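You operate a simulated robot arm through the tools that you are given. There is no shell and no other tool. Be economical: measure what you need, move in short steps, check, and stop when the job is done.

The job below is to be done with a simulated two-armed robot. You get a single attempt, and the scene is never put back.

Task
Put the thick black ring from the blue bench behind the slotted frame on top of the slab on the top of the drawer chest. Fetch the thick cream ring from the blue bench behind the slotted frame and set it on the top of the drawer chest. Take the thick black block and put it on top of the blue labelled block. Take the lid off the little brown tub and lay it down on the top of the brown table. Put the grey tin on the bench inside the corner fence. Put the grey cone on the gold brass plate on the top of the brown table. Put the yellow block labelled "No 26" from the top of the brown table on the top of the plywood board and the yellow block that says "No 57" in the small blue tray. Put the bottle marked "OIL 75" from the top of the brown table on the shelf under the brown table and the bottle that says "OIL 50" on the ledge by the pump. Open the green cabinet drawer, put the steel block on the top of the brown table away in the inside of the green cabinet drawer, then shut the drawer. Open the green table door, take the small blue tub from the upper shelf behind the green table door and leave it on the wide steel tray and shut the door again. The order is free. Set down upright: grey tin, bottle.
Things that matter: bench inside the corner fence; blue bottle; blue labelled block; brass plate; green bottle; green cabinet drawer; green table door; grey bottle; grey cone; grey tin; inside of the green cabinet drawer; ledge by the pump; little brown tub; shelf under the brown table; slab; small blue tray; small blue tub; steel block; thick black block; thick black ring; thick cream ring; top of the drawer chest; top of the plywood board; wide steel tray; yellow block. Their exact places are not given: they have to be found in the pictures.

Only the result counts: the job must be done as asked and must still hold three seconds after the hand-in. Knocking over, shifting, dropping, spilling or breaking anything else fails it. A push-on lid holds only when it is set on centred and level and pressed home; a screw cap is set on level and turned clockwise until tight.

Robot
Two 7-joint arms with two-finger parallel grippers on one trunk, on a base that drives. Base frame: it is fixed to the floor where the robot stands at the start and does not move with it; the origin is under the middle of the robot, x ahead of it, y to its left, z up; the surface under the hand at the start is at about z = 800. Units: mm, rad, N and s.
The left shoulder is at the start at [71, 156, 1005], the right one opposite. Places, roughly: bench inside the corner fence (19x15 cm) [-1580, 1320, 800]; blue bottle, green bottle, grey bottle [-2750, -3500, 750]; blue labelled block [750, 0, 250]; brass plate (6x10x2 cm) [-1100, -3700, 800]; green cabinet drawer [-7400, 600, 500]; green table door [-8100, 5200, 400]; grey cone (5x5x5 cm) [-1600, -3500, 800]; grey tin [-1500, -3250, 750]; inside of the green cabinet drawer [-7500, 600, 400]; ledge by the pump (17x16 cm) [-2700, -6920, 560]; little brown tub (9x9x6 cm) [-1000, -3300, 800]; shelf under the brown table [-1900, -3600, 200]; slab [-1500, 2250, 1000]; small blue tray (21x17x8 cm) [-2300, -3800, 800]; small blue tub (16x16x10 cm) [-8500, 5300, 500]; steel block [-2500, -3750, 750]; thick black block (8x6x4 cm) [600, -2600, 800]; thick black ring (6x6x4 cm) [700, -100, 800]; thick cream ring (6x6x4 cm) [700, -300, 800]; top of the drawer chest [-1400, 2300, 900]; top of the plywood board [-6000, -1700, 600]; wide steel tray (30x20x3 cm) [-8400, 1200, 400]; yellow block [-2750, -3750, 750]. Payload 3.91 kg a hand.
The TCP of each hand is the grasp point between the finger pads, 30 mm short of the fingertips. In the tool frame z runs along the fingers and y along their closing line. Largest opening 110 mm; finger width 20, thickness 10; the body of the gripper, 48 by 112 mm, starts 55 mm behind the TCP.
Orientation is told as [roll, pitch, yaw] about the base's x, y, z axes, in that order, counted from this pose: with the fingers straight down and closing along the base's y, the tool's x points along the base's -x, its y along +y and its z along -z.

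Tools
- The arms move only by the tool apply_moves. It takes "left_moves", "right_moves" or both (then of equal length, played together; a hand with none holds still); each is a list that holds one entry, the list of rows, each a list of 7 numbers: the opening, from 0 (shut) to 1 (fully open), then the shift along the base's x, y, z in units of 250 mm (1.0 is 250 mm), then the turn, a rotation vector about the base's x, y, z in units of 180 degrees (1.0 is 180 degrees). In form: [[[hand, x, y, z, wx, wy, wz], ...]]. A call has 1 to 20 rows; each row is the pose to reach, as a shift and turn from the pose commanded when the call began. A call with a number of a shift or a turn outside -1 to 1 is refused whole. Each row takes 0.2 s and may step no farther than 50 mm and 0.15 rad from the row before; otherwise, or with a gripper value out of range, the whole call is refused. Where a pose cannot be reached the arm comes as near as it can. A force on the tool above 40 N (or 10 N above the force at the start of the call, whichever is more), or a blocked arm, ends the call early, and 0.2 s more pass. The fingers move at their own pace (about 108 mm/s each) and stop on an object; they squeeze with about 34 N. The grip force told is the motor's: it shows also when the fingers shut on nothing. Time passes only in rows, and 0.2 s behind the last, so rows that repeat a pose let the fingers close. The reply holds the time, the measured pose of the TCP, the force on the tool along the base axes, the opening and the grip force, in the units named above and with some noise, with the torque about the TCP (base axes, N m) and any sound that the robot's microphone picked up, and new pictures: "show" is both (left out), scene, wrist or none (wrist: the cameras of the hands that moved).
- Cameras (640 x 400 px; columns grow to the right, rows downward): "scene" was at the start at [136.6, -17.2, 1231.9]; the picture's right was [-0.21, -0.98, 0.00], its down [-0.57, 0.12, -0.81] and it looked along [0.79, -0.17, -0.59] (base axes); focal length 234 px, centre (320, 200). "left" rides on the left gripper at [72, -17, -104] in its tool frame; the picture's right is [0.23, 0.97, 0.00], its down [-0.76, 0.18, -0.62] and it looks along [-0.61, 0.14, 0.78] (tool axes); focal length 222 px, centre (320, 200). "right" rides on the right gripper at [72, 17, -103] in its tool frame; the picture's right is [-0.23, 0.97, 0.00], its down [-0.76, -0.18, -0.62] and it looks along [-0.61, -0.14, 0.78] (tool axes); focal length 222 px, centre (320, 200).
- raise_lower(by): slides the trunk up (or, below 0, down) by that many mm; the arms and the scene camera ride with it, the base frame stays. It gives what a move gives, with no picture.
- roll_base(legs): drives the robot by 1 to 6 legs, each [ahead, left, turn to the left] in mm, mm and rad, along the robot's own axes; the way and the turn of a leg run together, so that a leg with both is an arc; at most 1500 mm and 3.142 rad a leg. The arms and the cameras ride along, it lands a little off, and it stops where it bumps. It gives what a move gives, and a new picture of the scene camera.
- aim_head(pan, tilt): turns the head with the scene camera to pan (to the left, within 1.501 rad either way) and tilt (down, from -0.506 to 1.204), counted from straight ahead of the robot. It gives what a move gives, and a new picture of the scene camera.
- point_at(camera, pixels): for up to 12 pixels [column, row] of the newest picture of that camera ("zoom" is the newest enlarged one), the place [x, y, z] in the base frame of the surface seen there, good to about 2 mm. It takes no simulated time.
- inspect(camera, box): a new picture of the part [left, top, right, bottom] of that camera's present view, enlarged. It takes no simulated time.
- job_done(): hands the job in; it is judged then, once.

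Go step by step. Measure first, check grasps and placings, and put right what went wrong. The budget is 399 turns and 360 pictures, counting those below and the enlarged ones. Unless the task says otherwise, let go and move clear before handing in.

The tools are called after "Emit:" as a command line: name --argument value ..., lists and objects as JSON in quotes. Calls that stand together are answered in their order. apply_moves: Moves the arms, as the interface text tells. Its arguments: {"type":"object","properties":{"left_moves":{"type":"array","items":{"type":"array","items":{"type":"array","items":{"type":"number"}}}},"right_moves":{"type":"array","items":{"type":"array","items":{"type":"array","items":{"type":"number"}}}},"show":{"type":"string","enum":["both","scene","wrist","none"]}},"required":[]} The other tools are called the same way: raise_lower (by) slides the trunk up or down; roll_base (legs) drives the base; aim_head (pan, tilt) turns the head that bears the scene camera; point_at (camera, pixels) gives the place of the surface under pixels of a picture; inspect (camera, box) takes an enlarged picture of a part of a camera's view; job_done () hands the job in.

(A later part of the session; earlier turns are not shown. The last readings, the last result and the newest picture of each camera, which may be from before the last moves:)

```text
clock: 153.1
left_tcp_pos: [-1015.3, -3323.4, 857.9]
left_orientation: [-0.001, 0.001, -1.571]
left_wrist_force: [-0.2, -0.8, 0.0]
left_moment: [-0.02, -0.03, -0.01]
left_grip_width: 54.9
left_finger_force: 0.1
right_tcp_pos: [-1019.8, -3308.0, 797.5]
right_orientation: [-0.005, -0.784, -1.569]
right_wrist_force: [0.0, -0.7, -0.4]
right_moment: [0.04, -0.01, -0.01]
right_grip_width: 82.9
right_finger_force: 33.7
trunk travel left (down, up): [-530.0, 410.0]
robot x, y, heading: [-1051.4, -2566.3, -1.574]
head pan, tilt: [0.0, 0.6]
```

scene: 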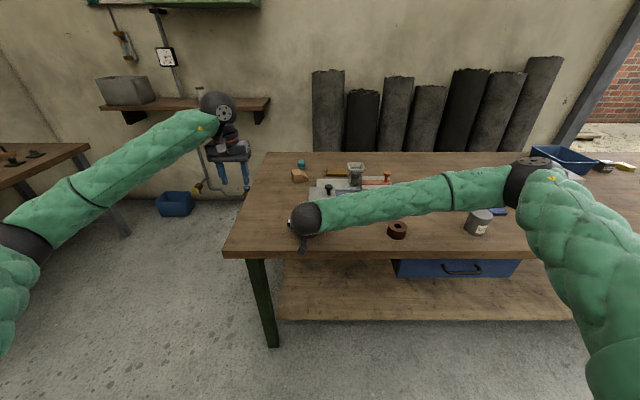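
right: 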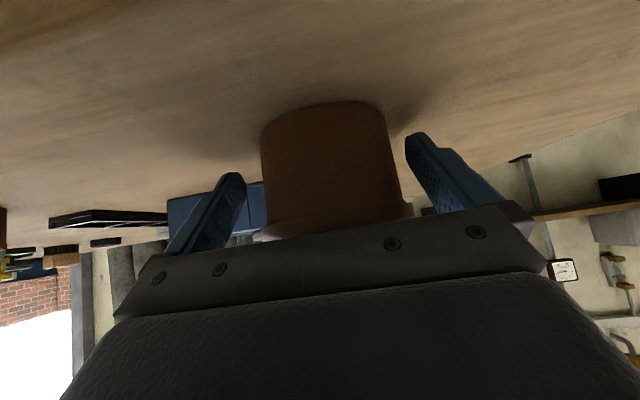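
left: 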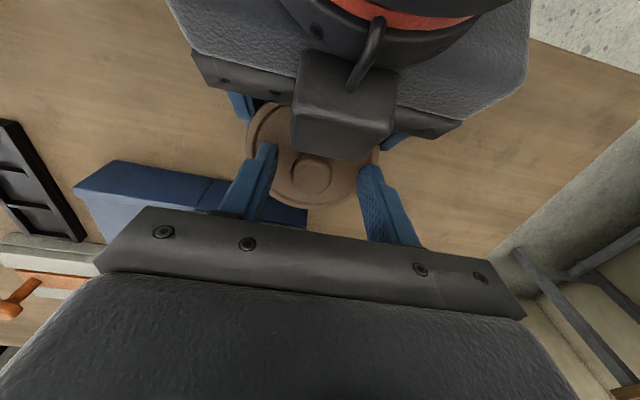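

Clear. I close on the knob and pull up slowly.

Emit:
apply_moves --left_moves '[[[0, 0, 0, 0, 0, 0, 0], [0, 0, 0, 0, 0, 0, 0], [0, 0, 0, 0.02, 0, 0, 0], [0, 0, 0, 0.04, 0, 0, 0], [0, 0, 0, 0.08, 0, 0, 0], [0, 0, 0, 0.12, 0, 0, 0]]]' --show "wrist"

```text
clock: 154.5
left_tcp_pos: [-1013.3, -3323.5, 885.4]
left_orientation: [0.001, 0.003, -1.569]
left_wrist_force: [-5.9, -1.0, -34.7]
left_moment: [-0.33, 0.33, -0.14]
left_grip_width: 24.2
left_finger_force: 33.7
right_tcp_pos: [-1018.8, -3309.9, 799.9]
right_orientation: [-0.001, -0.786, -1.57]
right_wrist_force: [6.1, 2.3, 33.9]
right_moment: [-0.37, -0.07, 0.18]
right_grip_width: 82.2
right_finger_force: 34.1
trunk travel left (down, up): [-530.0, 410.0]
robot x, y, heading: [-1057.1, -2562.2, -1.573]
head pan, tilt: [0.0, 0.6]
```

left: 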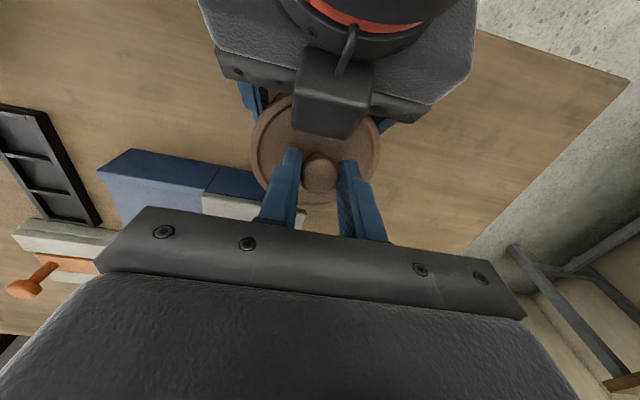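

The pull still reads 35 N after 27 mm, so the tub may be slipping up in the right fingers. I look.

Emit:
inspect --camera "right" --box '[160, 60, 480, 260]'

Emit:
inspect --camera "scene" --box '[250, 170, 378, 250]'

```text
2.00 times, centred on (320, 160) of right
```

zoom: 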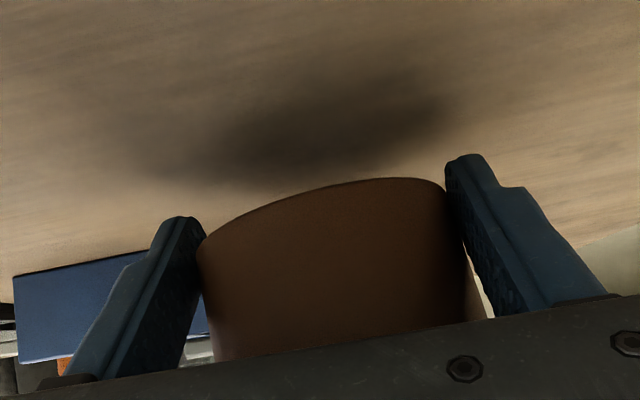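

```text
5.00 times, centred on (314, 210) of scene
```

zoom: 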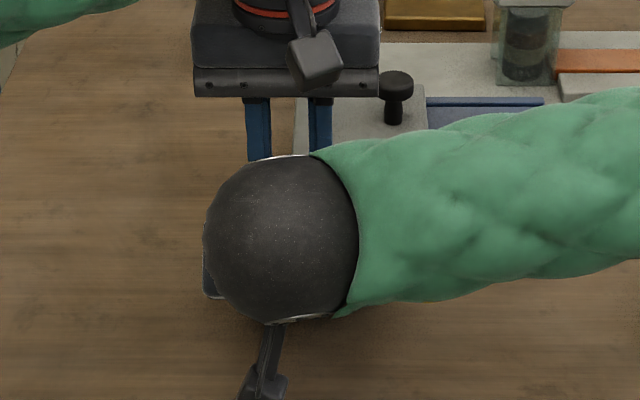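

The tub slid up through the right fingers at about 34 N without parting. I set it down, regrip, and try turning the lid anticlockwise in case it is threaded.

Emit:
apply_moves --left_moves '[[[0, 0, 0, -0.06, 0, 0, 0], [0, 0, 0, -0.115, 0, 0, 0], [0, 0, 0, -0.115, 0, 0, 0], [0, 0, 0, -0.115, 0, 0, 0], [0, 0, 0, -0.115, 0, 0, 0], [0, 0, 0, -0.115, 0, 0, 0], [0, 0, 0, -0.115, 0, 0, 0]]]' --right_moves '[[[0, 0, 0, 0, 0, 0, 0], [0, 0, 0, 0, 0, 0, 0], [1, 0, 0, 0, 0, 0, 0], [1, 0, 0, 0, 0, 0, 0], [0, 0, 0, 0, 0, 0, 0], [0, 0, 0, 0, 0, 0, 0], [0, 0, 0, 0, 0, 0, 0]]]' --show "none"

Emit:
apply_moves --left_moves '[[[0, 0, 0, 0, 0, 0, 0.04], [0, 0, 0, 0, 0, 0, 0.08], [0, 0, 0, 0, 0, 0, 0.12], [0, 0, 0, 0, 0, 0, 0.16]]]' --show "wrist"

```text
clock: 156.1
left_tcp_pos: [-1015.6, -3324.2, 857.6]
left_orientation: [-0.003, 0.001, -1.573]
left_wrist_force: [-34.2, 2.1, 1.9]
left_moment: [0.1, 0.9, 0.05]
left_grip_width: 24.1
left_finger_force: 33.4
right_tcp_pos: [-1018.5, -3307.2, 797.3]
right_orientation: [-0.003, -0.78, -1.568]
right_wrist_force: [34.5, -0.9, -1.2]
right_moment: [0.01, 1.24, 0.52]
right_grip_width: 82.8
right_finger_force: 34.0
trunk travel left (down, up): [-530.0, 410.0]
robot x, y, heading: [-1055.5, -2567.8, -1.573]
head pan, tilt: [0.0, 0.6]
```

```text
clock: 157.1
left_tcp_pos: [-1013.3, -3325.7, 860.1]
left_orientation: [-0.001, -0.001, -1.065]
left_wrist_force: [-33.4, -11.6, 17.3]
left_moment: [-0.08, 0.94, -0.42]
left_grip_width: 23.9
left_finger_force: 34.6
right_tcp_pos: [-1018.6, -3307.3, 796.5]
right_orientation: [-0.002, -0.779, -1.567]
right_wrist_force: [33.8, 12.9, -17.1]
right_moment: [-0.36, 1.16, 1.11]
right_grip_width: 83.4
right_finger_force: 34.2
trunk travel left (down, up): [-530.0, 410.0]
robot x, y, heading: [-1051.0, -2561.0, -1.573]
head pan, tilt: [0.0, 0.6]
heard: snap
```

left: 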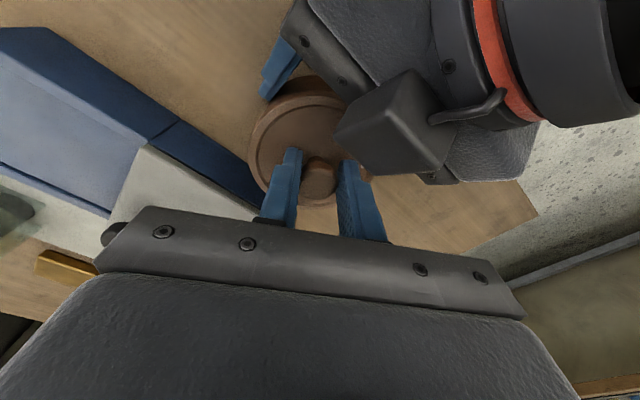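

A "snap" was heard, so the lid probably came loose. I lift the left hand slowly.

Emit:
apply_moves --left_moves '[[[0, 0, 0, 0.02, 0, 0, 0], [0, 0, 0, 0.05, 0, 0, 0], [0, 0, 0, 0.1, 0, 0, 0], [0, 0, 0, 0.16, 0, 0, 0]]]' --show "wrist"

Emit:
inspect --camera "right" --box '[160, 60, 480, 260]'

```text
clock: 158.1
left_tcp_pos: [-1013.8, -3325.0, 900.5]
left_orientation: [0.001, 0.0, -1.066]
left_wrist_force: [1.2, -3.4, -1.8]
left_moment: [-0.26, -0.09, -0.04]
left_grip_width: 24.3
left_finger_force: 34.2
right_tcp_pos: [-1020.9, -3307.2, 796.3]
right_orientation: [-0.005, -0.782, -1.569]
right_wrist_force: [-1.3, 4.0, 2.0]
right_moment: [-0.17, -0.08, 0.0]
right_grip_width: 84.4
right_finger_force: 33.7
trunk travel left (down, up): [-530.0, 410.0]
robot x, y, heading: [-1049.1, -2566.7, -1.577]
head pan, tilt: [0.0, 0.6]
```

left: 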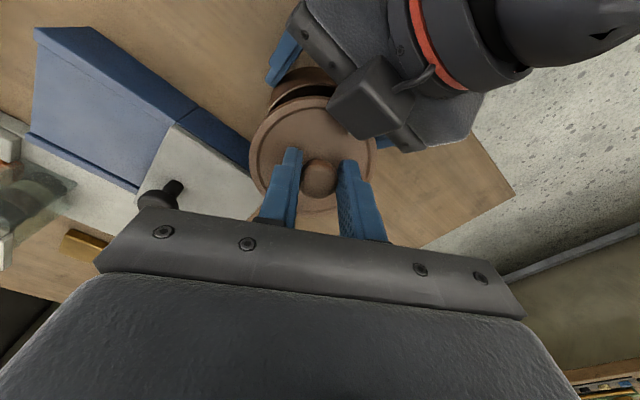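

```text
2.00 times, centred on (320, 160) of right
```

zoom: 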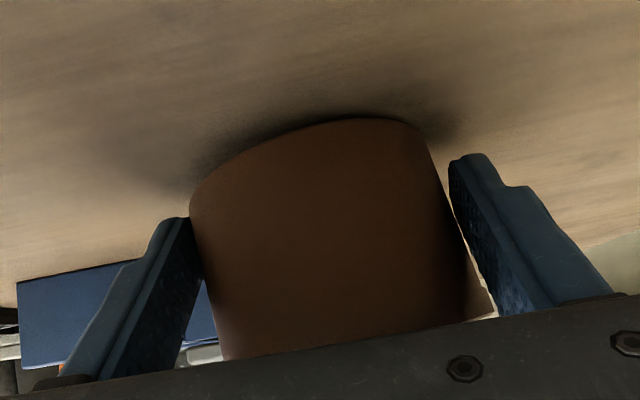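

The lid is free of the tub. I lift it clear and carry it over the empty table area left of the tub.

Emit:
apply_moves --left_moves '[[[0, 0, 0, 0.12, 0, 0, 0], [0, 0, 0, 0.26, 0, 0, 0], [0, 0.1, -0.05, 0.3, 0, 0, 0], [0, 0.26, -0.13, 0.3, 0, 0, 0], [0, 0.42, -0.21, 0.3, 0, 0, 0], [0, 0.52, -0.28, 0.3, 0, 0, 0], [0, 0.52, -0.28, 0.15, 0, 0, 0], [0, 0.52, -0.28, 0, 0, 0, 0], [0, 0.52, -0.28, -0.15, 0, 0, 0]]]' --show "wrist"

Emit:
inspect --camera "scene" --box '[230, 150, 390, 250]'

```text
clock: 160.1
left_tcp_pos: [-881.8, -3394.0, 861.3]
left_orientation: [-0.001, 0.001, -1.069]
left_wrist_force: [-0.2, -0.3, 0.3]
left_moment: [0.02, 0.01, 0.0]
left_grip_width: 25.4
left_finger_force: 33.6
right_tcp_pos: [-1019.3, -3308.5, 797.3]
right_orientation: [-0.003, -0.782, -1.57]
right_wrist_force: [0.2, -0.6, -0.5]
right_moment: [0.03, -0.01, 0.0]
right_grip_width: 84.2
right_finger_force: 34.0
trunk travel left (down, up): [-530.0, 410.0]
robot x, y, heading: [-1051.9, -2566.8, -1.567]
head pan, tilt: [0.0, 0.6]
```

left: 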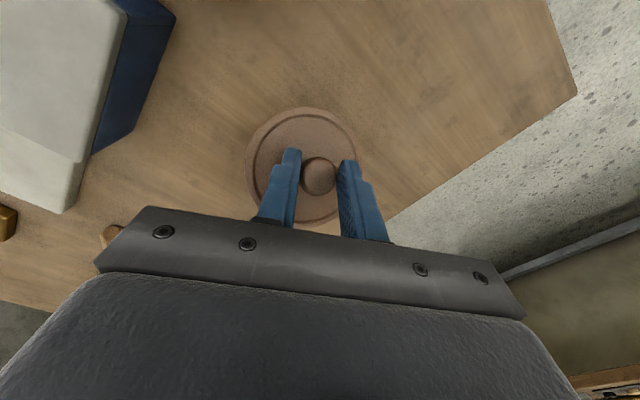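

```text
4.00 times, centred on (310, 200) of scene
```

zoom: 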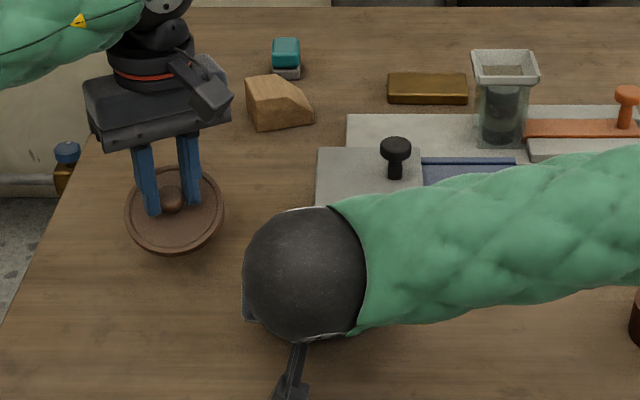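

I measure the lid's disc height relative to the table before laying it.

Emit:
point_at --camera "left" --pixels '[[300, 112], [262, 150], [346, 150], [300, 215], [320, 175], [400, 80]]'

Emit:
point_at --camera "zoom" --pixels '[[170, 238], [175, 246], [180, 251], [135, 235], [215, 225]]'

```text
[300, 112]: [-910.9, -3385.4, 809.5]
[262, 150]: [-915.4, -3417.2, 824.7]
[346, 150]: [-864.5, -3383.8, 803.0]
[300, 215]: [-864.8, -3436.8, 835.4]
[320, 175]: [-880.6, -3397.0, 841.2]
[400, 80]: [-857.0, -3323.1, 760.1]
```

```text
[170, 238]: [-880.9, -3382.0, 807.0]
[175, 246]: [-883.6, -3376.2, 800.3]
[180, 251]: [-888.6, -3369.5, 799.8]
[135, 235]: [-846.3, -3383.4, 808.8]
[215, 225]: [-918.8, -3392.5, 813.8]
```

The lid has pivoted in the pinch (its near edge is low). I lower it slowly so that the edge touches and it turns flat, then let go.

Emit:
apply_moves --left_moves '[[[0, 0, 0, -0.06, 0, 0, 0], [0, 0, 0, -0.1, 0, 0, 0], [0, 0, 0, -0.13, 0, 0, 0], [0, 0, 0, -0.15, 0, 0, 0], [0, 0, 0, -0.17, 0, 0, 0]]]' --show "wrist"

Emit:
inspect --camera "scene" --box '[230, 150, 390, 250]'

Emit:
point_at --camera "left" --pixels '[[300, 112], [262, 150], [346, 150], [300, 215], [320, 175]]'

```text
clock: 161.3
left_tcp_pos: [-885.4, -3393.8, 822.9]
left_orientation: [-0.003, -0.001, -1.068]
left_wrist_force: [-3.9, -10.1, 26.8]
left_moment: [0.1, 0.45, 0.19]
left_grip_width: 23.7
left_finger_force: 33.8
right_tcp_pos: [-1020.3, -3307.6, 797.7]
right_orientation: [-0.001, -0.783, -1.568]
right_wrist_force: [-0.4, 0.4, -0.2]
right_moment: [-0.03, 0.02, 0.02]
right_grip_width: 84.1
right_finger_force: 33.6
trunk travel left (down, up): [-530.0, 410.0]
robot x, y, heading: [-1051.1, -2562.2, -1.572]
head pan, tilt: [0.0, 0.6]
```

left: 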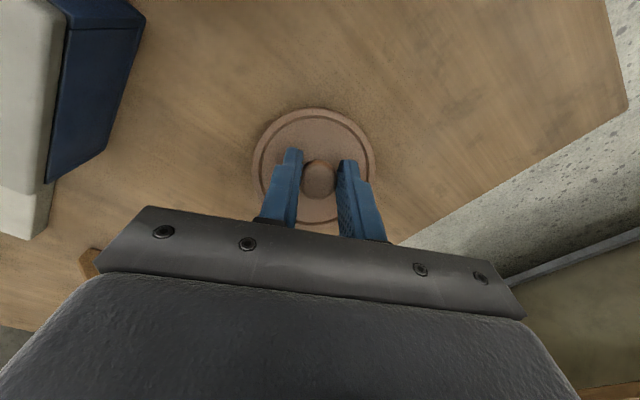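

```text
4.00 times, centred on (310, 200) of scene
```

zoom: 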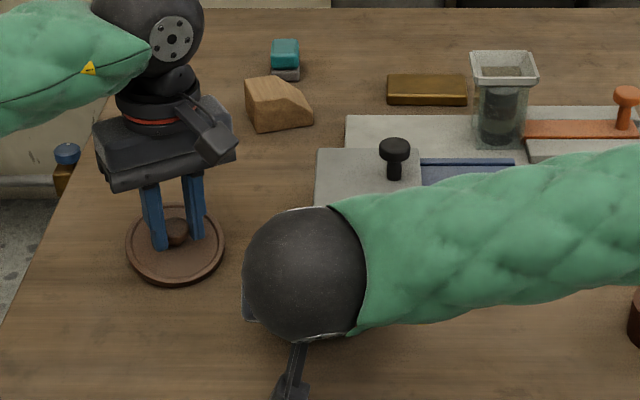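

```text
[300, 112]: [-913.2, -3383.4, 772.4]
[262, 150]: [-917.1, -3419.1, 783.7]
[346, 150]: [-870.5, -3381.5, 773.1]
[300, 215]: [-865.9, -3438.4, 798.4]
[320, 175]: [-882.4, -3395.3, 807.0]
```

It's nearly flat. I open the fingers just enough to let it settle, then rise.

Emit:
apply_moves --left_moves '[[[0.3, 0, 0, -0.005, 0, 0, 0], [0.5, 0, 0, 0, 0, 0, 0], [0.5, 0, 0, 0, 0, 0, 0], [0.5, 0, 0, 0.12, 0, 0, 0], [0.5, 0, 0, 0.3, 0, 0, 0], [0.5, 0, 0, 0.48, 0, 0, 0]]]' --show "wrist"

Emit:
inspect --camera "right" --box '[160, 60, 480, 260]'

```text
clock: 162.7
left_tcp_pos: [-885.3, -3393.6, 939.8]
left_orientation: [0.0, 0.002, -1.068]
left_wrist_force: [0.8, 0.3, -0.9]
left_moment: [0.01, -0.03, 0.01]
left_grip_width: 55.1
left_finger_force: 0.1
right_tcp_pos: [-1020.2, -3307.7, 798.2]
right_orientation: [-0.004, -0.783, -1.569]
right_wrist_force: [0.7, 0.4, -0.2]
right_moment: [0.03, 0.01, 0.0]
right_grip_width: 83.7
right_finger_force: 33.4
trunk travel left (down, up): [-530.0, 410.0]
robot x, y, heading: [-1049.0, -2565.0, -1.569]
head pan, tilt: [0.0, 0.6]
```

left: 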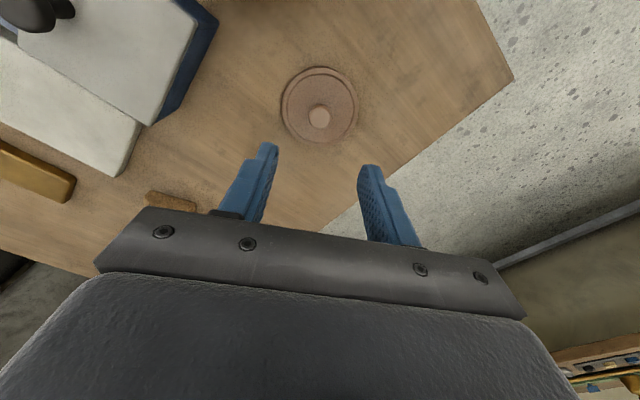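

```text
2.00 times, centred on (320, 160) of right
```

zoom: 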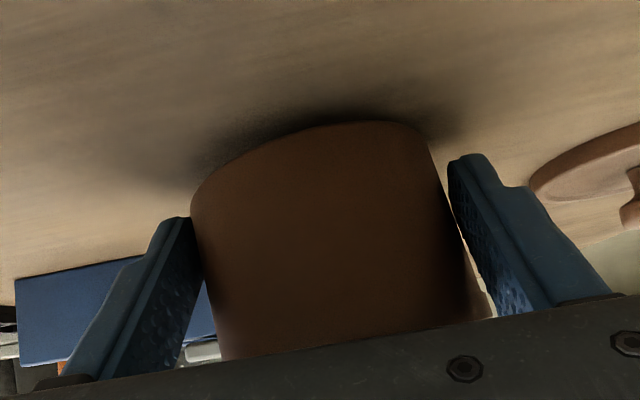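

The lid lies flat. Now I check whether the tub's bottom is on the table.

Emit:
point_at --camera "zoom" --pixels '[[300, 131], [205, 190], [410, 128], [300, 112], [360, 120], [250, 250], [440, 230]]'

Emit:
inspect --camera "left" --box '[200, 0, 640, 275]'

```text
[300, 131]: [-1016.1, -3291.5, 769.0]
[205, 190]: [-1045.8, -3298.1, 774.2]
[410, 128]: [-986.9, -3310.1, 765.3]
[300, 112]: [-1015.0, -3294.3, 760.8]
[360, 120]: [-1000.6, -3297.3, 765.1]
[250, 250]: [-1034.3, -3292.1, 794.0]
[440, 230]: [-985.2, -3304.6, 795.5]
```

```text
1.45 times, centred on (420, 138) of left
```

zoom: 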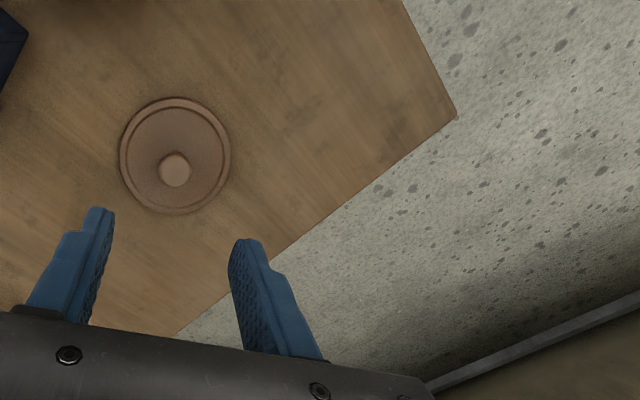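

The tub is within a few mm of the table, slightly tilted. I lower 4 mm and open, then back out.

Emit:
apply_moves --right_moves '[[[0, 0, 0, -0.014, 0, 0, 0], [0.8, 0, 0, -0.014, 0, 0, 0], [1, 0, 0, -0.014, 0, 0, 0], [1, 0, 0, -0.014, 0, 0, 0], [1, 0, 0.12, 0.12, 0, 0, 0], [1, 0, 0.25, 0.25, 0, 0, 0], [1, 0, 0.36, 0.36, 0, 0, 0]]]' --show "wrist"

```text
clock: 164.3
left_tcp_pos: [-884.6, -3393.8, 940.4]
left_orientation: [0.0, -0.001, -1.066]
left_wrist_force: [-0.7, 0.6, 0.5]
left_moment: [-0.02, -0.03, -0.01]
left_grip_width: 54.9
left_finger_force: 0.2
right_tcp_pos: [-1018.7, -3218.0, 889.3]
right_orientation: [-0.004, -0.784, -1.569]
right_wrist_force: [-0.5, 0.3, 0.1]
right_moment: [-0.02, -0.04, 0.02]
right_grip_width: 110.0
right_finger_force: 0.0
trunk travel left (down, up): [-530.0, 410.0]
robot x, y, heading: [-1051.8, -2558.7, -1.572]
head pan, tilt: [0.0, 0.6]
```

right: 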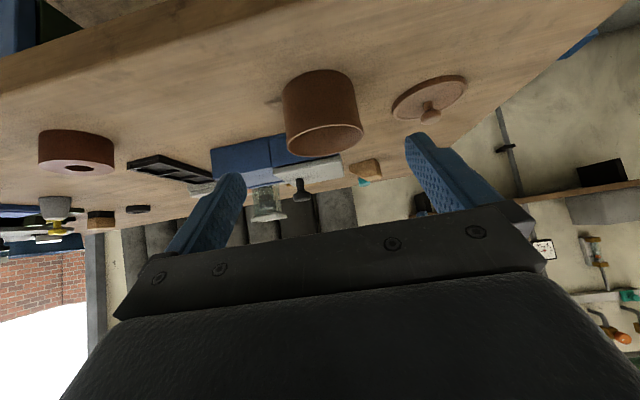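

Tub upright, lid flat beside it. I straighten the right hand, raise both and move over to the cone.

Emit:
apply_moves --left_moves '[[[1, 0, 0, 0.1, 0, 0, -0.04], [1, 0, 0, 0.2, 0, 0, -0.08], [1, 0, 0.1, 0.3, 0, 0, -0.12], [1, 0, 0.2, 0.4, 0, 0, -0.16], [1, 0, 0.3, 0.5, 0, 0, -0.16], [1, 0, 0.4, 0.5, 0, 0, -0.16]]]' --right_moves '[[[1, -0.1, 0, 0.12, 0.0416, 0, 0], [1, -0.2, 0, 0.24, 0.0833, 0, 0], [1, -0.3, 0, 0.36, 0.125, 0, 0], [1, -0.4, 0, 0.48, 0.1667, 0, 0], [1, -0.5, 0, 0.6, 0.208, 0, 0], [1, -0.6, 0, 0.7, 0.25, 0, 0]]]' --show "none"

Emit:
roll_base --legs '[[200, -350, 0]]'

Emit:
inspect --camera "right" --box '[0, 0, 640, 400]'

```text
clock: 165.7
left_tcp_pos: [-884.9, -3293.7, 1064.7]
left_orientation: [-0.001, 0.0, -1.572]
left_wrist_force: [0.7, -0.3, -0.3]
left_moment: [0.01, -0.03, 0.01]
left_grip_width: 109.8
left_finger_force: 0.0
right_tcp_pos: [-1168.2, -3218.4, 1063.0]
right_orientation: [-0.002, 0.006, -1.571]
right_wrist_force: [-0.1, 0.4, 0.2]
right_moment: [0.04, 0.0, -0.01]
right_grip_width: 110.0
right_finger_force: 0.1
trunk travel left (down, up): [-530.0, 410.0]
robot x, y, heading: [-1049.8, -2563.1, -1.572]
head pan, tilt: [0.0, 0.6]
```

```text
clock: 168.2
left_tcp_pos: [-1240.4, -3494.9, 1064.8]
left_orientation: [0.0, 0.0, -1.572]
left_wrist_force: [0.5, -0.4, -0.4]
left_moment: [0.01, -0.03, 0.02]
left_grip_width: 109.8
left_finger_force: 0.0
right_tcp_pos: [-1524.0, -3418.7, 1063.9]
right_orientation: [-0.001, 0.004, -1.571]
right_wrist_force: [-1.3, -0.4, -0.5]
right_moment: [0.03, -0.02, 0.02]
right_grip_width: 110.1
right_finger_force: 0.2
trunk travel left (down, up): [-530.0, 410.0]
robot x, y, heading: [-1402.2, -2764.5, -1.57]
head pan, tilt: [0.0, 0.6]
```

scene: 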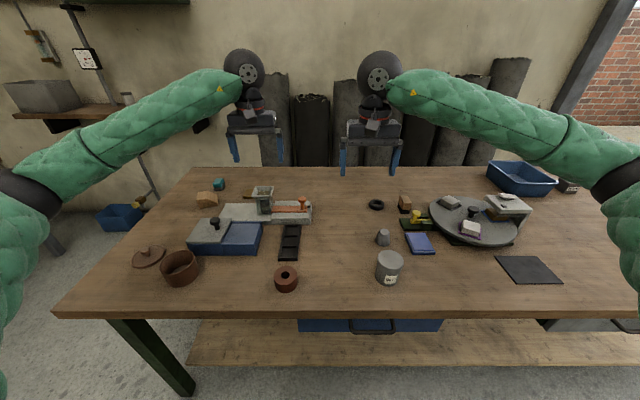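

```text
1.00 times, centred on (320, 200) of right (not enlarged: the box is as wide or as high as the picture)
```

zoom: 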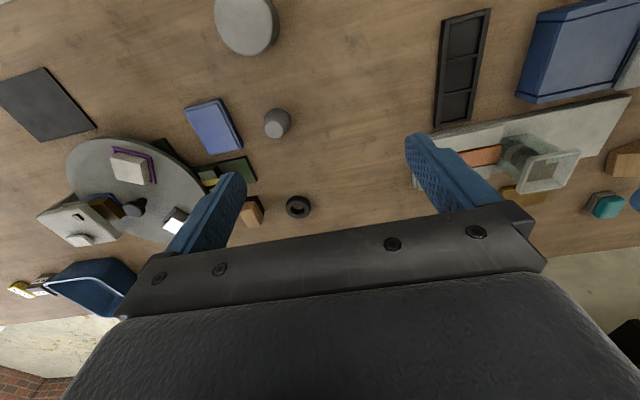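

The cone is at (277,123) in the right view. I measure it and its neighbours.

Emit:
inspect --camera "right" --box '[180, 60, 340, 160]'

Emit:
point_at --camera "right" --pixels '[[276, 128], [268, 126], [286, 128], [277, 136], [277, 112], [240, 140], [265, 118], [289, 118], [273, 40], [245, 30]]'

Emit:
point_at --camera "scene" --pixels '[[383, 231], [383, 240], [389, 243], [376, 238], [407, 240], [389, 256], [389, 270], [376, 268], [402, 268]]'

```text
4.00 times, centred on (260, 110) of right
```

zoom: 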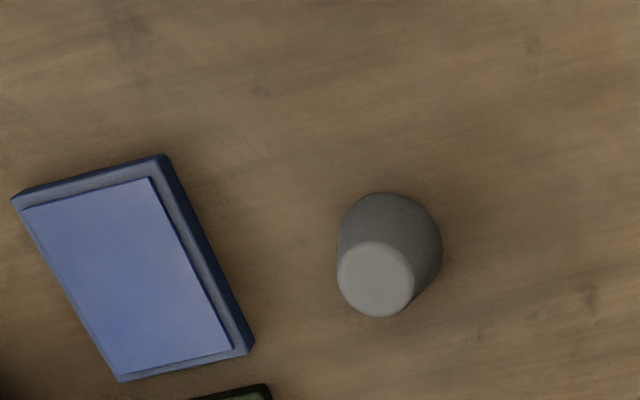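

```text
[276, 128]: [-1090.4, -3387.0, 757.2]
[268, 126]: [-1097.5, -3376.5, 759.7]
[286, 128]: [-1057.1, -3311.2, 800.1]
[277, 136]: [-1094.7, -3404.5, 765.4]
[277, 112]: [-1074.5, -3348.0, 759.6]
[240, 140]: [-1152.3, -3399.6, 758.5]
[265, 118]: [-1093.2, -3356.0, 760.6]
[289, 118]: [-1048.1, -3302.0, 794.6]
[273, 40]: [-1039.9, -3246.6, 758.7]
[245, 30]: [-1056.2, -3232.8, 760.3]
```

```text
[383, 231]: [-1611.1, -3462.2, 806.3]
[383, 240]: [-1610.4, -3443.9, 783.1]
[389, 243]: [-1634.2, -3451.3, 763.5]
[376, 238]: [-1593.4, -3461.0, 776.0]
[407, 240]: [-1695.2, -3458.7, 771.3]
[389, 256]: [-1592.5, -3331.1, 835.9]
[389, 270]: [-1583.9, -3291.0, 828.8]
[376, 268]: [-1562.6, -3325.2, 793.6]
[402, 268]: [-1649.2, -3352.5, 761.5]
```

point_at "right" used an older picture, so I measure through the zoomed one.

Emit:
point_at --camera "zoom" --pixels '[[376, 280], [342, 280], [411, 280], [376, 245], [376, 313], [395, 197], [440, 245], [342, 230], [245, 350], [165, 160]]'

```text
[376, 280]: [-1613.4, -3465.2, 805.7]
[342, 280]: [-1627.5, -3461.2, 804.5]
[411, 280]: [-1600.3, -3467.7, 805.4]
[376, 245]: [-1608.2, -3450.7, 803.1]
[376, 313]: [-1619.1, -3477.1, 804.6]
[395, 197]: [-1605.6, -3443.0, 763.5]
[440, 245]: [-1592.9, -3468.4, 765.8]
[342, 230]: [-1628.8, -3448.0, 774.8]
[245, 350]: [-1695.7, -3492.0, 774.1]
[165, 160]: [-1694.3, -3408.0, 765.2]
```

Cone axis is (-1613,-3464), base about 46 mm wide. I descend over it with the right hand.

Emit:
apply_moves --right_moves '[[[0.8, -0.12, -0.06, -0.06, 0, 0, 0], [0.8, -0.24, -0.12, -0.12, 0, 0, 0], [0.8, -0.356, -0.18, -0.2, 0, 0, 0], [0.8, -0.356, -0.18, -0.38, 0, 0, 0], [0.8, -0.356, -0.18, -0.56, 0, 0, 0], [0.8, -0.356, -0.18, -0.74, 0, 0, 0], [0.8, -0.356, -0.18, -0.84, 0, 0, 0]]]' --show "wrist"

```text
clock: 169.8
left_tcp_pos: [-1239.8, -3494.4, 1063.7]
left_orientation: [0.001, 0.002, -1.575]
left_wrist_force: [0.5, 0.5, -0.1]
left_moment: [0.0, 0.0, 0.03]
left_grip_width: 110.0
left_finger_force: 0.0
right_tcp_pos: [-1612.7, -3463.3, 853.8]
right_orientation: [-0.002, 0.004, -1.572]
right_wrist_force: [-0.8, -0.2, -0.3]
right_moment: [-0.01, -0.01, -0.03]
right_grip_width: 87.7
right_finger_force: 0.1
trunk travel left (down, up): [-530.0, 410.0]
robot x, y, heading: [-1406.3, -2765.9, -1.567]
head pan, tilt: [0.0, 0.6]
```

right: 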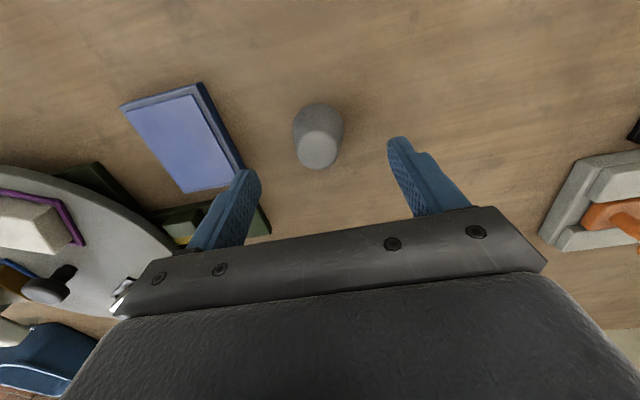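

Centred. I go down to z 795, grip and lift.

Emit:
apply_moves --right_moves '[[[0.8, 0, 0, -0.12, 0, 0, 0], [0.8, 0, 0, -0.236, 0, 0, 0], [0, 0, 0, -0.236, 0, 0, 0], [0, 0, 0, -0.236, 0, 0, 0], [0, 0, 0, -0.236, 0, 0, 0], [0, 0, 0, -0.1, 0, 0, 0], [0, 0, 0, 0.1, 0, 0, 0], [0, 0, 0, 0.3, 0, 0, 0], [0, 0, 0, 0.5, 0, 0, 0]]]' --show "wrist"

```text
clock: 171.8
left_tcp_pos: [-1238.9, -3493.0, 1064.2]
left_orientation: [0.0, 0.0, -1.573]
left_wrist_force: [0.3, 0.2, 0.5]
left_moment: [-0.01, 0.0, 0.02]
left_grip_width: 110.2
left_finger_force: 0.0
right_tcp_pos: [-1611.4, -3462.2, 979.7]
right_orientation: [-0.004, 0.003, -1.572]
right_wrist_force: [0.3, -0.3, -1.1]
right_moment: [-0.05, -0.01, 0.02]
right_grip_width: 45.3
right_finger_force: 34.2
trunk travel left (down, up): [-530.0, 410.0]
robot x, y, heading: [-1402.4, -2761.2, -1.573]
head pan, tilt: [0.0, 0.6]
```

right: 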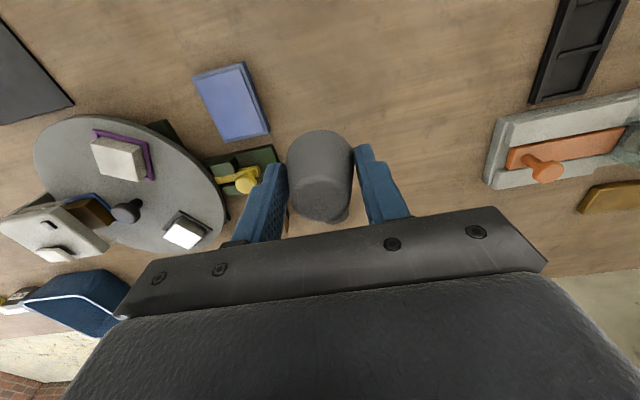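

Cone held. I strafe left 372 and 27 ahead, then extend over the brass plate.

Emit:
roll_base --legs '[[27, 372, 0]]'

Emit:
apply_moves --right_moves '[[[0, 0.08, -0.16, 0, 0, 0, 0], [0, 0.16, -0.32, 0, 0, 0, 0], [0, 0.24, -0.48, 0, 0, 0, 0], [0, 0.32, -0.64, 0, 0, 0, 0], [0, 0.4, -0.8, 0, 0, 0, 0], [0, 0.41, -0.97, 0, 0, 0, 0]]]' --show "both"

```text
clock: 174.2
left_tcp_pos: [-863.6, -3522.4, 1064.3]
left_orientation: [-0.001, 0.002, -1.568]
left_wrist_force: [0.3, -0.1, -0.1]
left_moment: [-0.01, -0.01, 0.0]
left_grip_width: 110.0
left_finger_force: 0.1
right_tcp_pos: [-1237.9, -3491.7, 977.5]
right_orientation: [-0.005, 0.003, -1.569]
right_wrist_force: [0.2, -0.2, -0.7]
right_moment: [-0.01, 0.0, 0.06]
right_grip_width: 45.3
right_finger_force: 34.3
trunk travel left (down, up): [-530.0, 410.0]
robot x, y, heading: [-1028.3, -2791.1, -1.573]
head pan, tilt: [0.0, 0.6]
```

scene: 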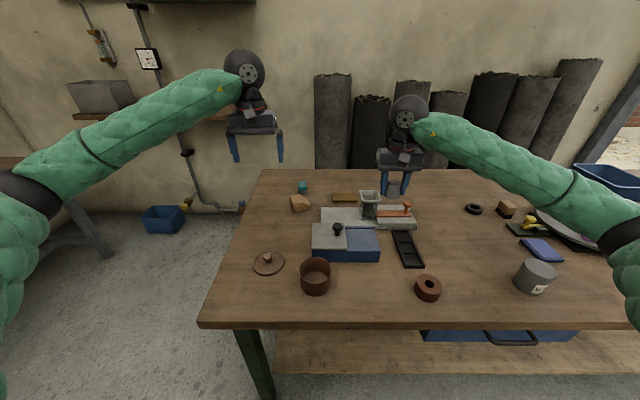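

```text
clock: 175.6
left_tcp_pos: [-866.1, -3520.8, 1064.7]
left_orientation: [-0.001, 0.002, -1.57]
left_wrist_force: [-0.5, 0.1, 0.9]
left_moment: [-0.02, -0.02, 0.04]
left_grip_width: 110.2
left_finger_force: 0.1
right_tcp_pos: [-1135.7, -3734.5, 978.4]
right_orientation: [0.0, 0.004, -1.57]
right_wrist_force: [0.1, 0.0, -0.4]
right_moment: [0.0, 0.0, 0.02]
right_grip_width: 45.1
right_finger_force: 34.3
trunk travel left (down, up): [-530.0, 410.0]
robot x, y, heading: [-1033.0, -2792.3, -1.574]
head pan, tilt: [0.0, 0.6]
```

scene: 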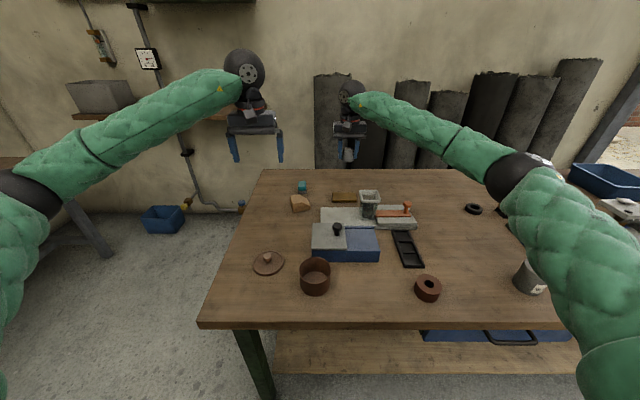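
right: 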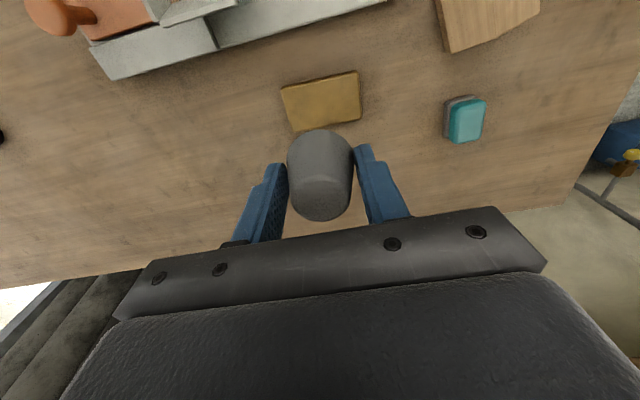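

I'm over the plate. I measure plate corners and the cone's attitude in the hand.

Emit:
point_at --camera "right" --pixels '[[286, 92], [355, 75], [358, 113], [320, 100], [320, 215], [300, 200], [340, 205], [320, 140], [320, 180], [320, 205]]'

Emit:
inspect --camera "scene" --box '[310, 110, 406, 210]'

```text
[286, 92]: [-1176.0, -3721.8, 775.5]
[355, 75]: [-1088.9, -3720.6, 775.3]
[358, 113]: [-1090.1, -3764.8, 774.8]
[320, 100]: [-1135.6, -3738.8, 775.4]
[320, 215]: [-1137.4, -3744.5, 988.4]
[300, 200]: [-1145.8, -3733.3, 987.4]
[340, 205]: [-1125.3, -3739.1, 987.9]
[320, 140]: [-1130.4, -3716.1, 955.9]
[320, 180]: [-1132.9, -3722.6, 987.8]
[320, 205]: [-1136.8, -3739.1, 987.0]
```

```text
4.00 times, centred on (358, 160) of scene
```

zoom: 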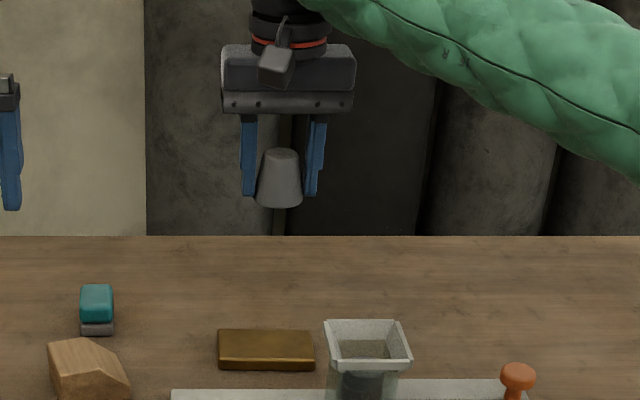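

The cone is upright, bottom at TCP-33. Plate centre is (-1133,-3743), top 775.5. I lower, release and rise.

Emit:
apply_moves --right_moves '[[[0, 0.01, -0.034, -0.16, 0, 0, 0], [0, 0.01, -0.034, -0.32, 0, 0, 0], [0, 0.01, -0.034, -0.48, 0, 0, 0], [0, 0.01, -0.034, -0.6, 0, 0, 0], [0, 0.01, -0.034, -0.66, 0, 0, 0]]]' --show "none"

Emit:
inspect --camera "right" --box '[200, 60, 440, 210]'

```text
clock: 176.8
left_tcp_pos: [-864.5, -3520.8, 1063.6]
left_orientation: [0.0, 0.003, -1.568]
left_wrist_force: [0.7, -0.5, 0.5]
left_moment: [-0.02, -0.01, -0.05]
left_grip_width: 109.9
left_finger_force: 0.1
right_tcp_pos: [-1134.2, -3742.9, 811.0]
right_orientation: [-0.002, 0.004, -1.568]
right_wrist_force: [-0.4, -0.4, -0.6]
right_moment: [-0.01, -0.01, 0.0]
right_grip_width: 45.2
right_finger_force: 33.1
trunk travel left (down, up): [-530.0, 410.0]
robot x, y, heading: [-1034.5, -2789.1, -1.573]
head pan, tilt: [0.0, 0.6]
```

```text
2.67 times, centred on (320, 135) of right
```

zoom: 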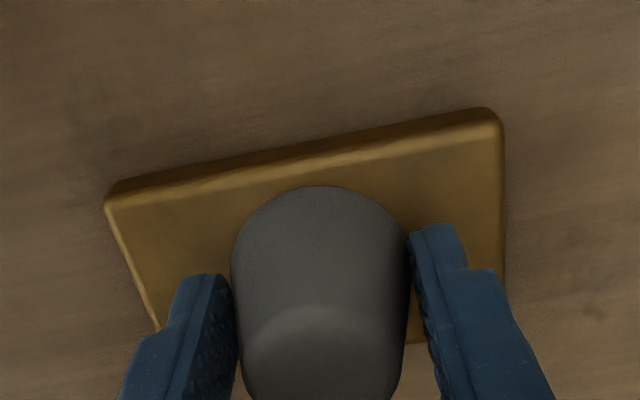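

Cone base is over the plate; I check the front margin.

Emit:
point_at --camera "zoom" --pixels '[[320, 165], [320, 180], [320, 192], [238, 250], [402, 230], [160, 325], [410, 340], [488, 330]]'

```text
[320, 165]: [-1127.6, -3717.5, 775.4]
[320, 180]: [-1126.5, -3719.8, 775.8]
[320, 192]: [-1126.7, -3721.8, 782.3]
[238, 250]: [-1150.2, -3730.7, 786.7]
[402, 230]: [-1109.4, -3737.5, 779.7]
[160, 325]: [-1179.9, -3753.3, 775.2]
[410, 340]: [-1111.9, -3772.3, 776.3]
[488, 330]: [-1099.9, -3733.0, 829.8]
```

Centred (plate y -3716…-3773, cone front -3720). I release and rise.

Emit:
apply_moves --right_moves '[[[0, 0, 0, -0.008, 0, 0, 0], [0.7, 0, 0, -0.008, 0, 0, 0], [0.7, 0, 0, -0.008, 0, 0, 0], [0.7, 0, 0, 0.12, 0, 0, 0], [0.7, 0, 0, 0.3, 0, 0, 0], [0.7, 0, 0, 0.5, 0, 0, 0], [0.7, 0, 0.15, 0.65, 0, 0, 0]]]' --show "wrist"

```text
refused: row 7 steps farther than a row can; nothing moved
```

Emit:
apply_moves --right_moves '[[[0, 0, 0, -0.008, 0, 0, 0], [0.7, 0, 0, -0.008, 0, 0, 0], [0.7, 0, 0, -0.008, 0, 0, 0], [0.7, 0, 0, 0.12, 0, 0, 0], [0.7, 0, 0, 0.3, 0, 0, 0], [0.7, 0, 0, 0.48, 0, 0, 0], [0.7, 0, 0.15, 0.58, 0, 0, 0], [0.7, 0, 0.3, 0.68, 0, 0, 0], [0.7, 0, 0.45, 0.76, 0, 0, 0], [0.7, 0, 0.6, 0.76, 0, 0, 0]]]' --show "scene"

Emit:
inspect --camera "scene" --box '[230, 160, 390, 300]'

```text
clock: 178.9
left_tcp_pos: [-866.7, -3521.3, 1065.6]
left_orientation: [-0.001, 0.002, -1.571]
left_wrist_force: [0.3, 0.3, 0.1]
left_moment: [-0.01, -0.01, -0.04]
left_grip_width: 109.9
left_finger_force: 0.0
right_tcp_pos: [-1134.3, -3590.5, 1005.4]
right_orientation: [-0.001, 0.002, -1.569]
right_wrist_force: [-0.6, 0.0, 0.1]
right_moment: [-0.04, 0.02, 0.02]
right_grip_width: 77.0
right_finger_force: 0.0
trunk travel left (down, up): [-530.0, 410.0]
robot x, y, heading: [-1033.8, -2789.0, -1.565]
head pan, tilt: [0.0, 0.6]
```

scene: 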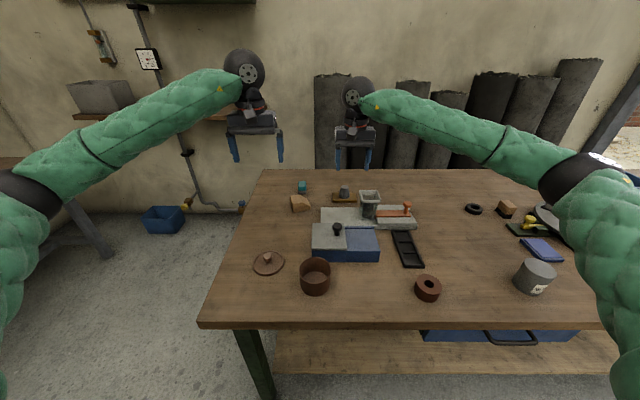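

```text
2.86 times, centred on (310, 230) of scene
```

zoom: 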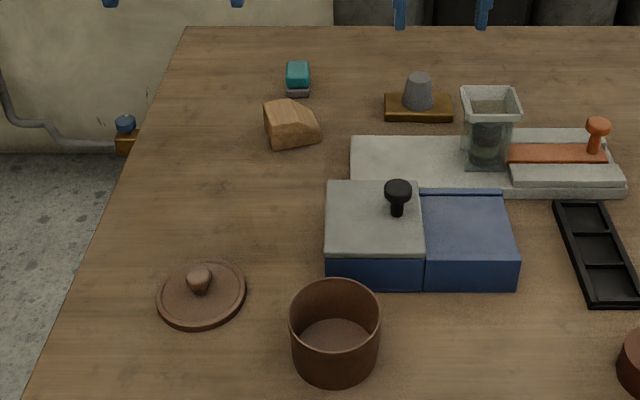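

The cone stands on the brass plate. Next the tin: I back off slightly and strafe to it.

Emit:
roll_base --legs '[[-100, -400, 0]]'

Emit:
inspect --camera "right" --box '[0, 0, 640, 400]'

```text
clock: 181.5
left_tcp_pos: [-1269.3, -3421.2, 1065.1]
left_orientation: [-0.001, 0.002, -1.573]
left_wrist_force: [0.0, 0.0, 0.8]
left_moment: [0.02, -0.03, 0.0]
left_grip_width: 110.1
left_finger_force: 0.0
right_tcp_pos: [-1537.1, -3489.9, 1004.2]
right_orientation: [0.0, 0.001, -1.57]
right_wrist_force: [-0.2, 0.0, -0.6]
right_moment: [0.0, -0.05, 0.0]
right_grip_width: 76.7
right_finger_force: 0.0
trunk travel left (down, up): [-530.0, 410.0]
robot x, y, heading: [-1437.3, -2691.7, -1.571]
head pan, tilt: [0.0, 0.6]
```

scene: 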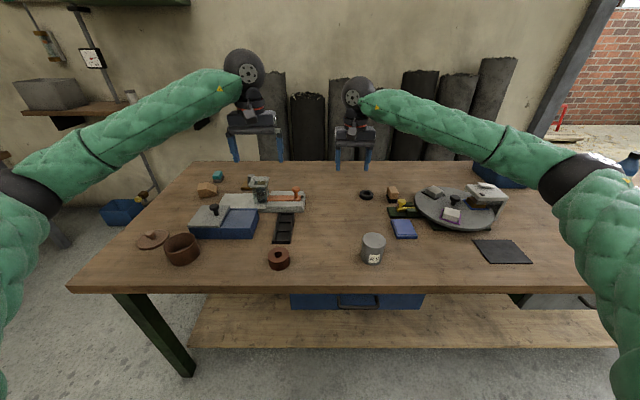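

```text
1.00 times, centred on (320, 200) of right (not enlarged: the box is as wide or as high as the picture)
```

zoom: 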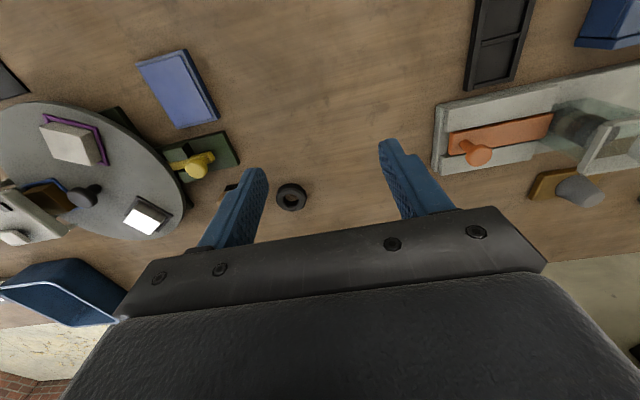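

Tin is at (373,248) in the scene. I move the right hand above it.

Emit:
apply_moves --right_moves '[[[1, -0.05, 0.18, 0, 0, 0, 0], [1, -0.1, 0.36, 0, 0, 0, 0], [1, -0.15, 0.54, -0.05, 0, 0, 0], [1, -0.212, 0.7, -0.15, 0, 0, 0], [1, -0.212, 0.7, -0.28, 0, 0, 0]]]' --show "wrist"

Emit:
point_at --camera "scene" --pixels '[[373, 236], [373, 244], [362, 240], [385, 240], [373, 255], [373, 260]]'

```text
clock: 182.7
left_tcp_pos: [-1269.2, -3423.0, 1064.3]
left_orientation: [0.002, 0.003, -1.569]
left_wrist_force: [-0.4, 0.1, -0.7]
left_moment: [0.02, -0.01, 0.0]
left_grip_width: 109.8
left_finger_force: 0.1
right_tcp_pos: [-1589.4, -3316.1, 934.7]
right_orientation: [-0.001, 0.003, -1.572]
right_wrist_force: [0.3, -0.4, -0.1]
right_moment: [0.0, 0.05, -0.03]
right_grip_width: 109.9
right_finger_force: 0.0
trunk travel left (down, up): [-530.0, 410.0]
robot x, y, heading: [-1437.3, -2692.1, -1.573]
head pan, tilt: [0.0, 0.6]
```

right: 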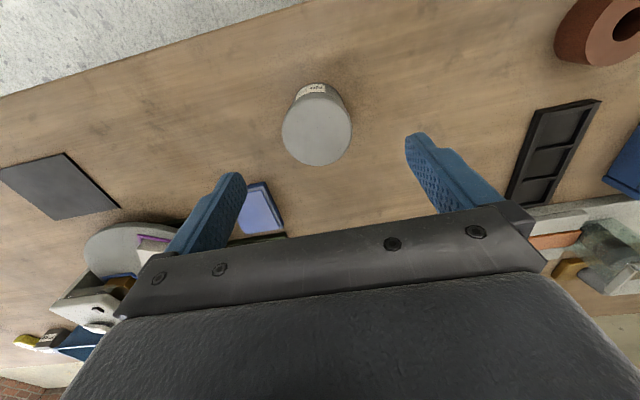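

```text
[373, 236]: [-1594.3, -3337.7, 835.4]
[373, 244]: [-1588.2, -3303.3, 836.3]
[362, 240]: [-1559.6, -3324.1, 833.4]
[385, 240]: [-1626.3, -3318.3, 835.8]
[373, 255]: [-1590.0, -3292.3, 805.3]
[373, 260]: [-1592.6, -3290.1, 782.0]
```

Emit:
point_at --camera "right" --pixels '[[286, 125], [348, 125], [317, 95], [317, 161], [317, 128]]'

```text
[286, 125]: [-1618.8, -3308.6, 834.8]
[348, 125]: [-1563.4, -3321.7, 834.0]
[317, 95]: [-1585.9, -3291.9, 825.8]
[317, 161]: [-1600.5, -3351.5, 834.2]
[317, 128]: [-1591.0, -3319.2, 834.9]
```

Tin centre is (-1592,-3322), about 64 mm wide, 73 high. I descend, grip and lift.

Emit:
apply_moves --right_moves '[[[1, -0.01, -0.024, -0.18, 0, 0, 0], [1, -0.01, -0.024, -0.36, 0, 0, 0], [1, -0.01, -0.024, -0.54, 0, 0, 0], [0, -0.01, -0.024, -0.54, 0, 0, 0], [0, -0.01, -0.024, -0.54, 0, 0, 0], [0, -0.01, -0.024, -0.54, 0, 0, 0], [0, -0.01, -0.024, -0.4, 0, 0, 0], [0, -0.01, -0.024, -0.2, 0, 0, 0], [0, -0.01, -0.024, 0, 0, 0, 0], [0, -0.01, -0.024, 0.2, 0, 0, 0], [0, -0.01, -0.024, 0.4, 0, 0, 0]]]' --show "wrist"

```text
clock: 185.1
left_tcp_pos: [-1268.0, -3422.2, 1064.4]
left_orientation: [-0.001, 0.002, -1.571]
left_wrist_force: [-1.2, -0.9, 0.4]
left_moment: [-0.01, -0.02, 0.01]
left_grip_width: 110.1
left_finger_force: 0.0
right_tcp_pos: [-1592.2, -3322.1, 1033.5]
right_orientation: [-0.002, 0.001, -1.571]
right_wrist_force: [0.9, 0.8, -2.1]
right_moment: [-0.01, 0.0, 0.01]
right_grip_width: 67.6
right_finger_force: 33.7
trunk travel left (down, up): [-530.0, 410.0]
robot x, y, heading: [-1435.5, -2687.2, -1.571]
head pan, tilt: [0.0, 0.6]
```

right: 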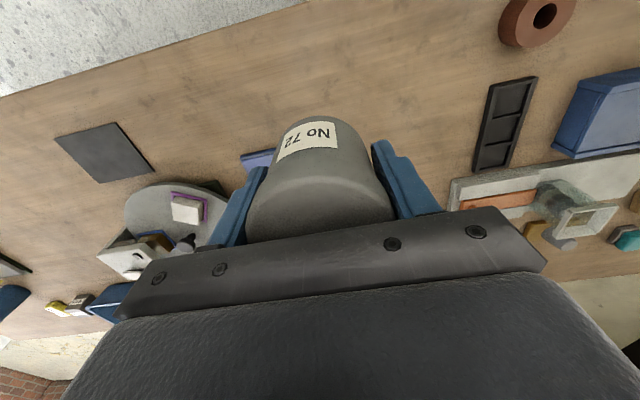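

The tin is held. I drive it round the aisle to the yellow table, facing -x.

Emit:
roll_base --legs '[[-100, 1085, 0], [-1300, 0, 0], [-1300, 0, 0], [-1290, 0, 0], [0, 0, -1.571]]'

```text
clock: 212.8
left_tcp_pos: [-1086.4, 1128.7, 1065.2]
left_orientation: [0.0, 0.001, 3.129]
left_wrist_force: [0.1, 0.4, -0.2]
left_moment: [0.0, -0.02, 0.01]
left_grip_width: 109.9
left_finger_force: 0.1
right_tcp_pos: [-984.3, 1451.4, 1034.3]
right_orientation: [-0.002, 0.004, 3.128]
right_wrist_force: [0.6, -0.2, -2.6]
right_moment: [-0.01, -0.02, 0.0]
right_grip_width: 67.5
right_finger_force: 33.9
trunk travel left (down, up): [-530.0, 410.0]
robot x, y, heading: [-357.6, 1281.3, 3.131]
head pan, tilt: [0.0, 0.6]
```

scene: 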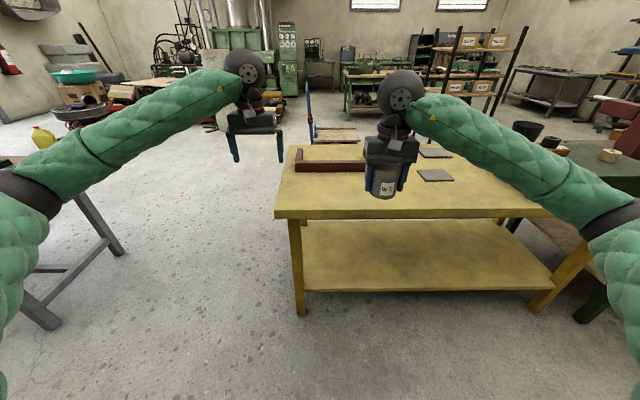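

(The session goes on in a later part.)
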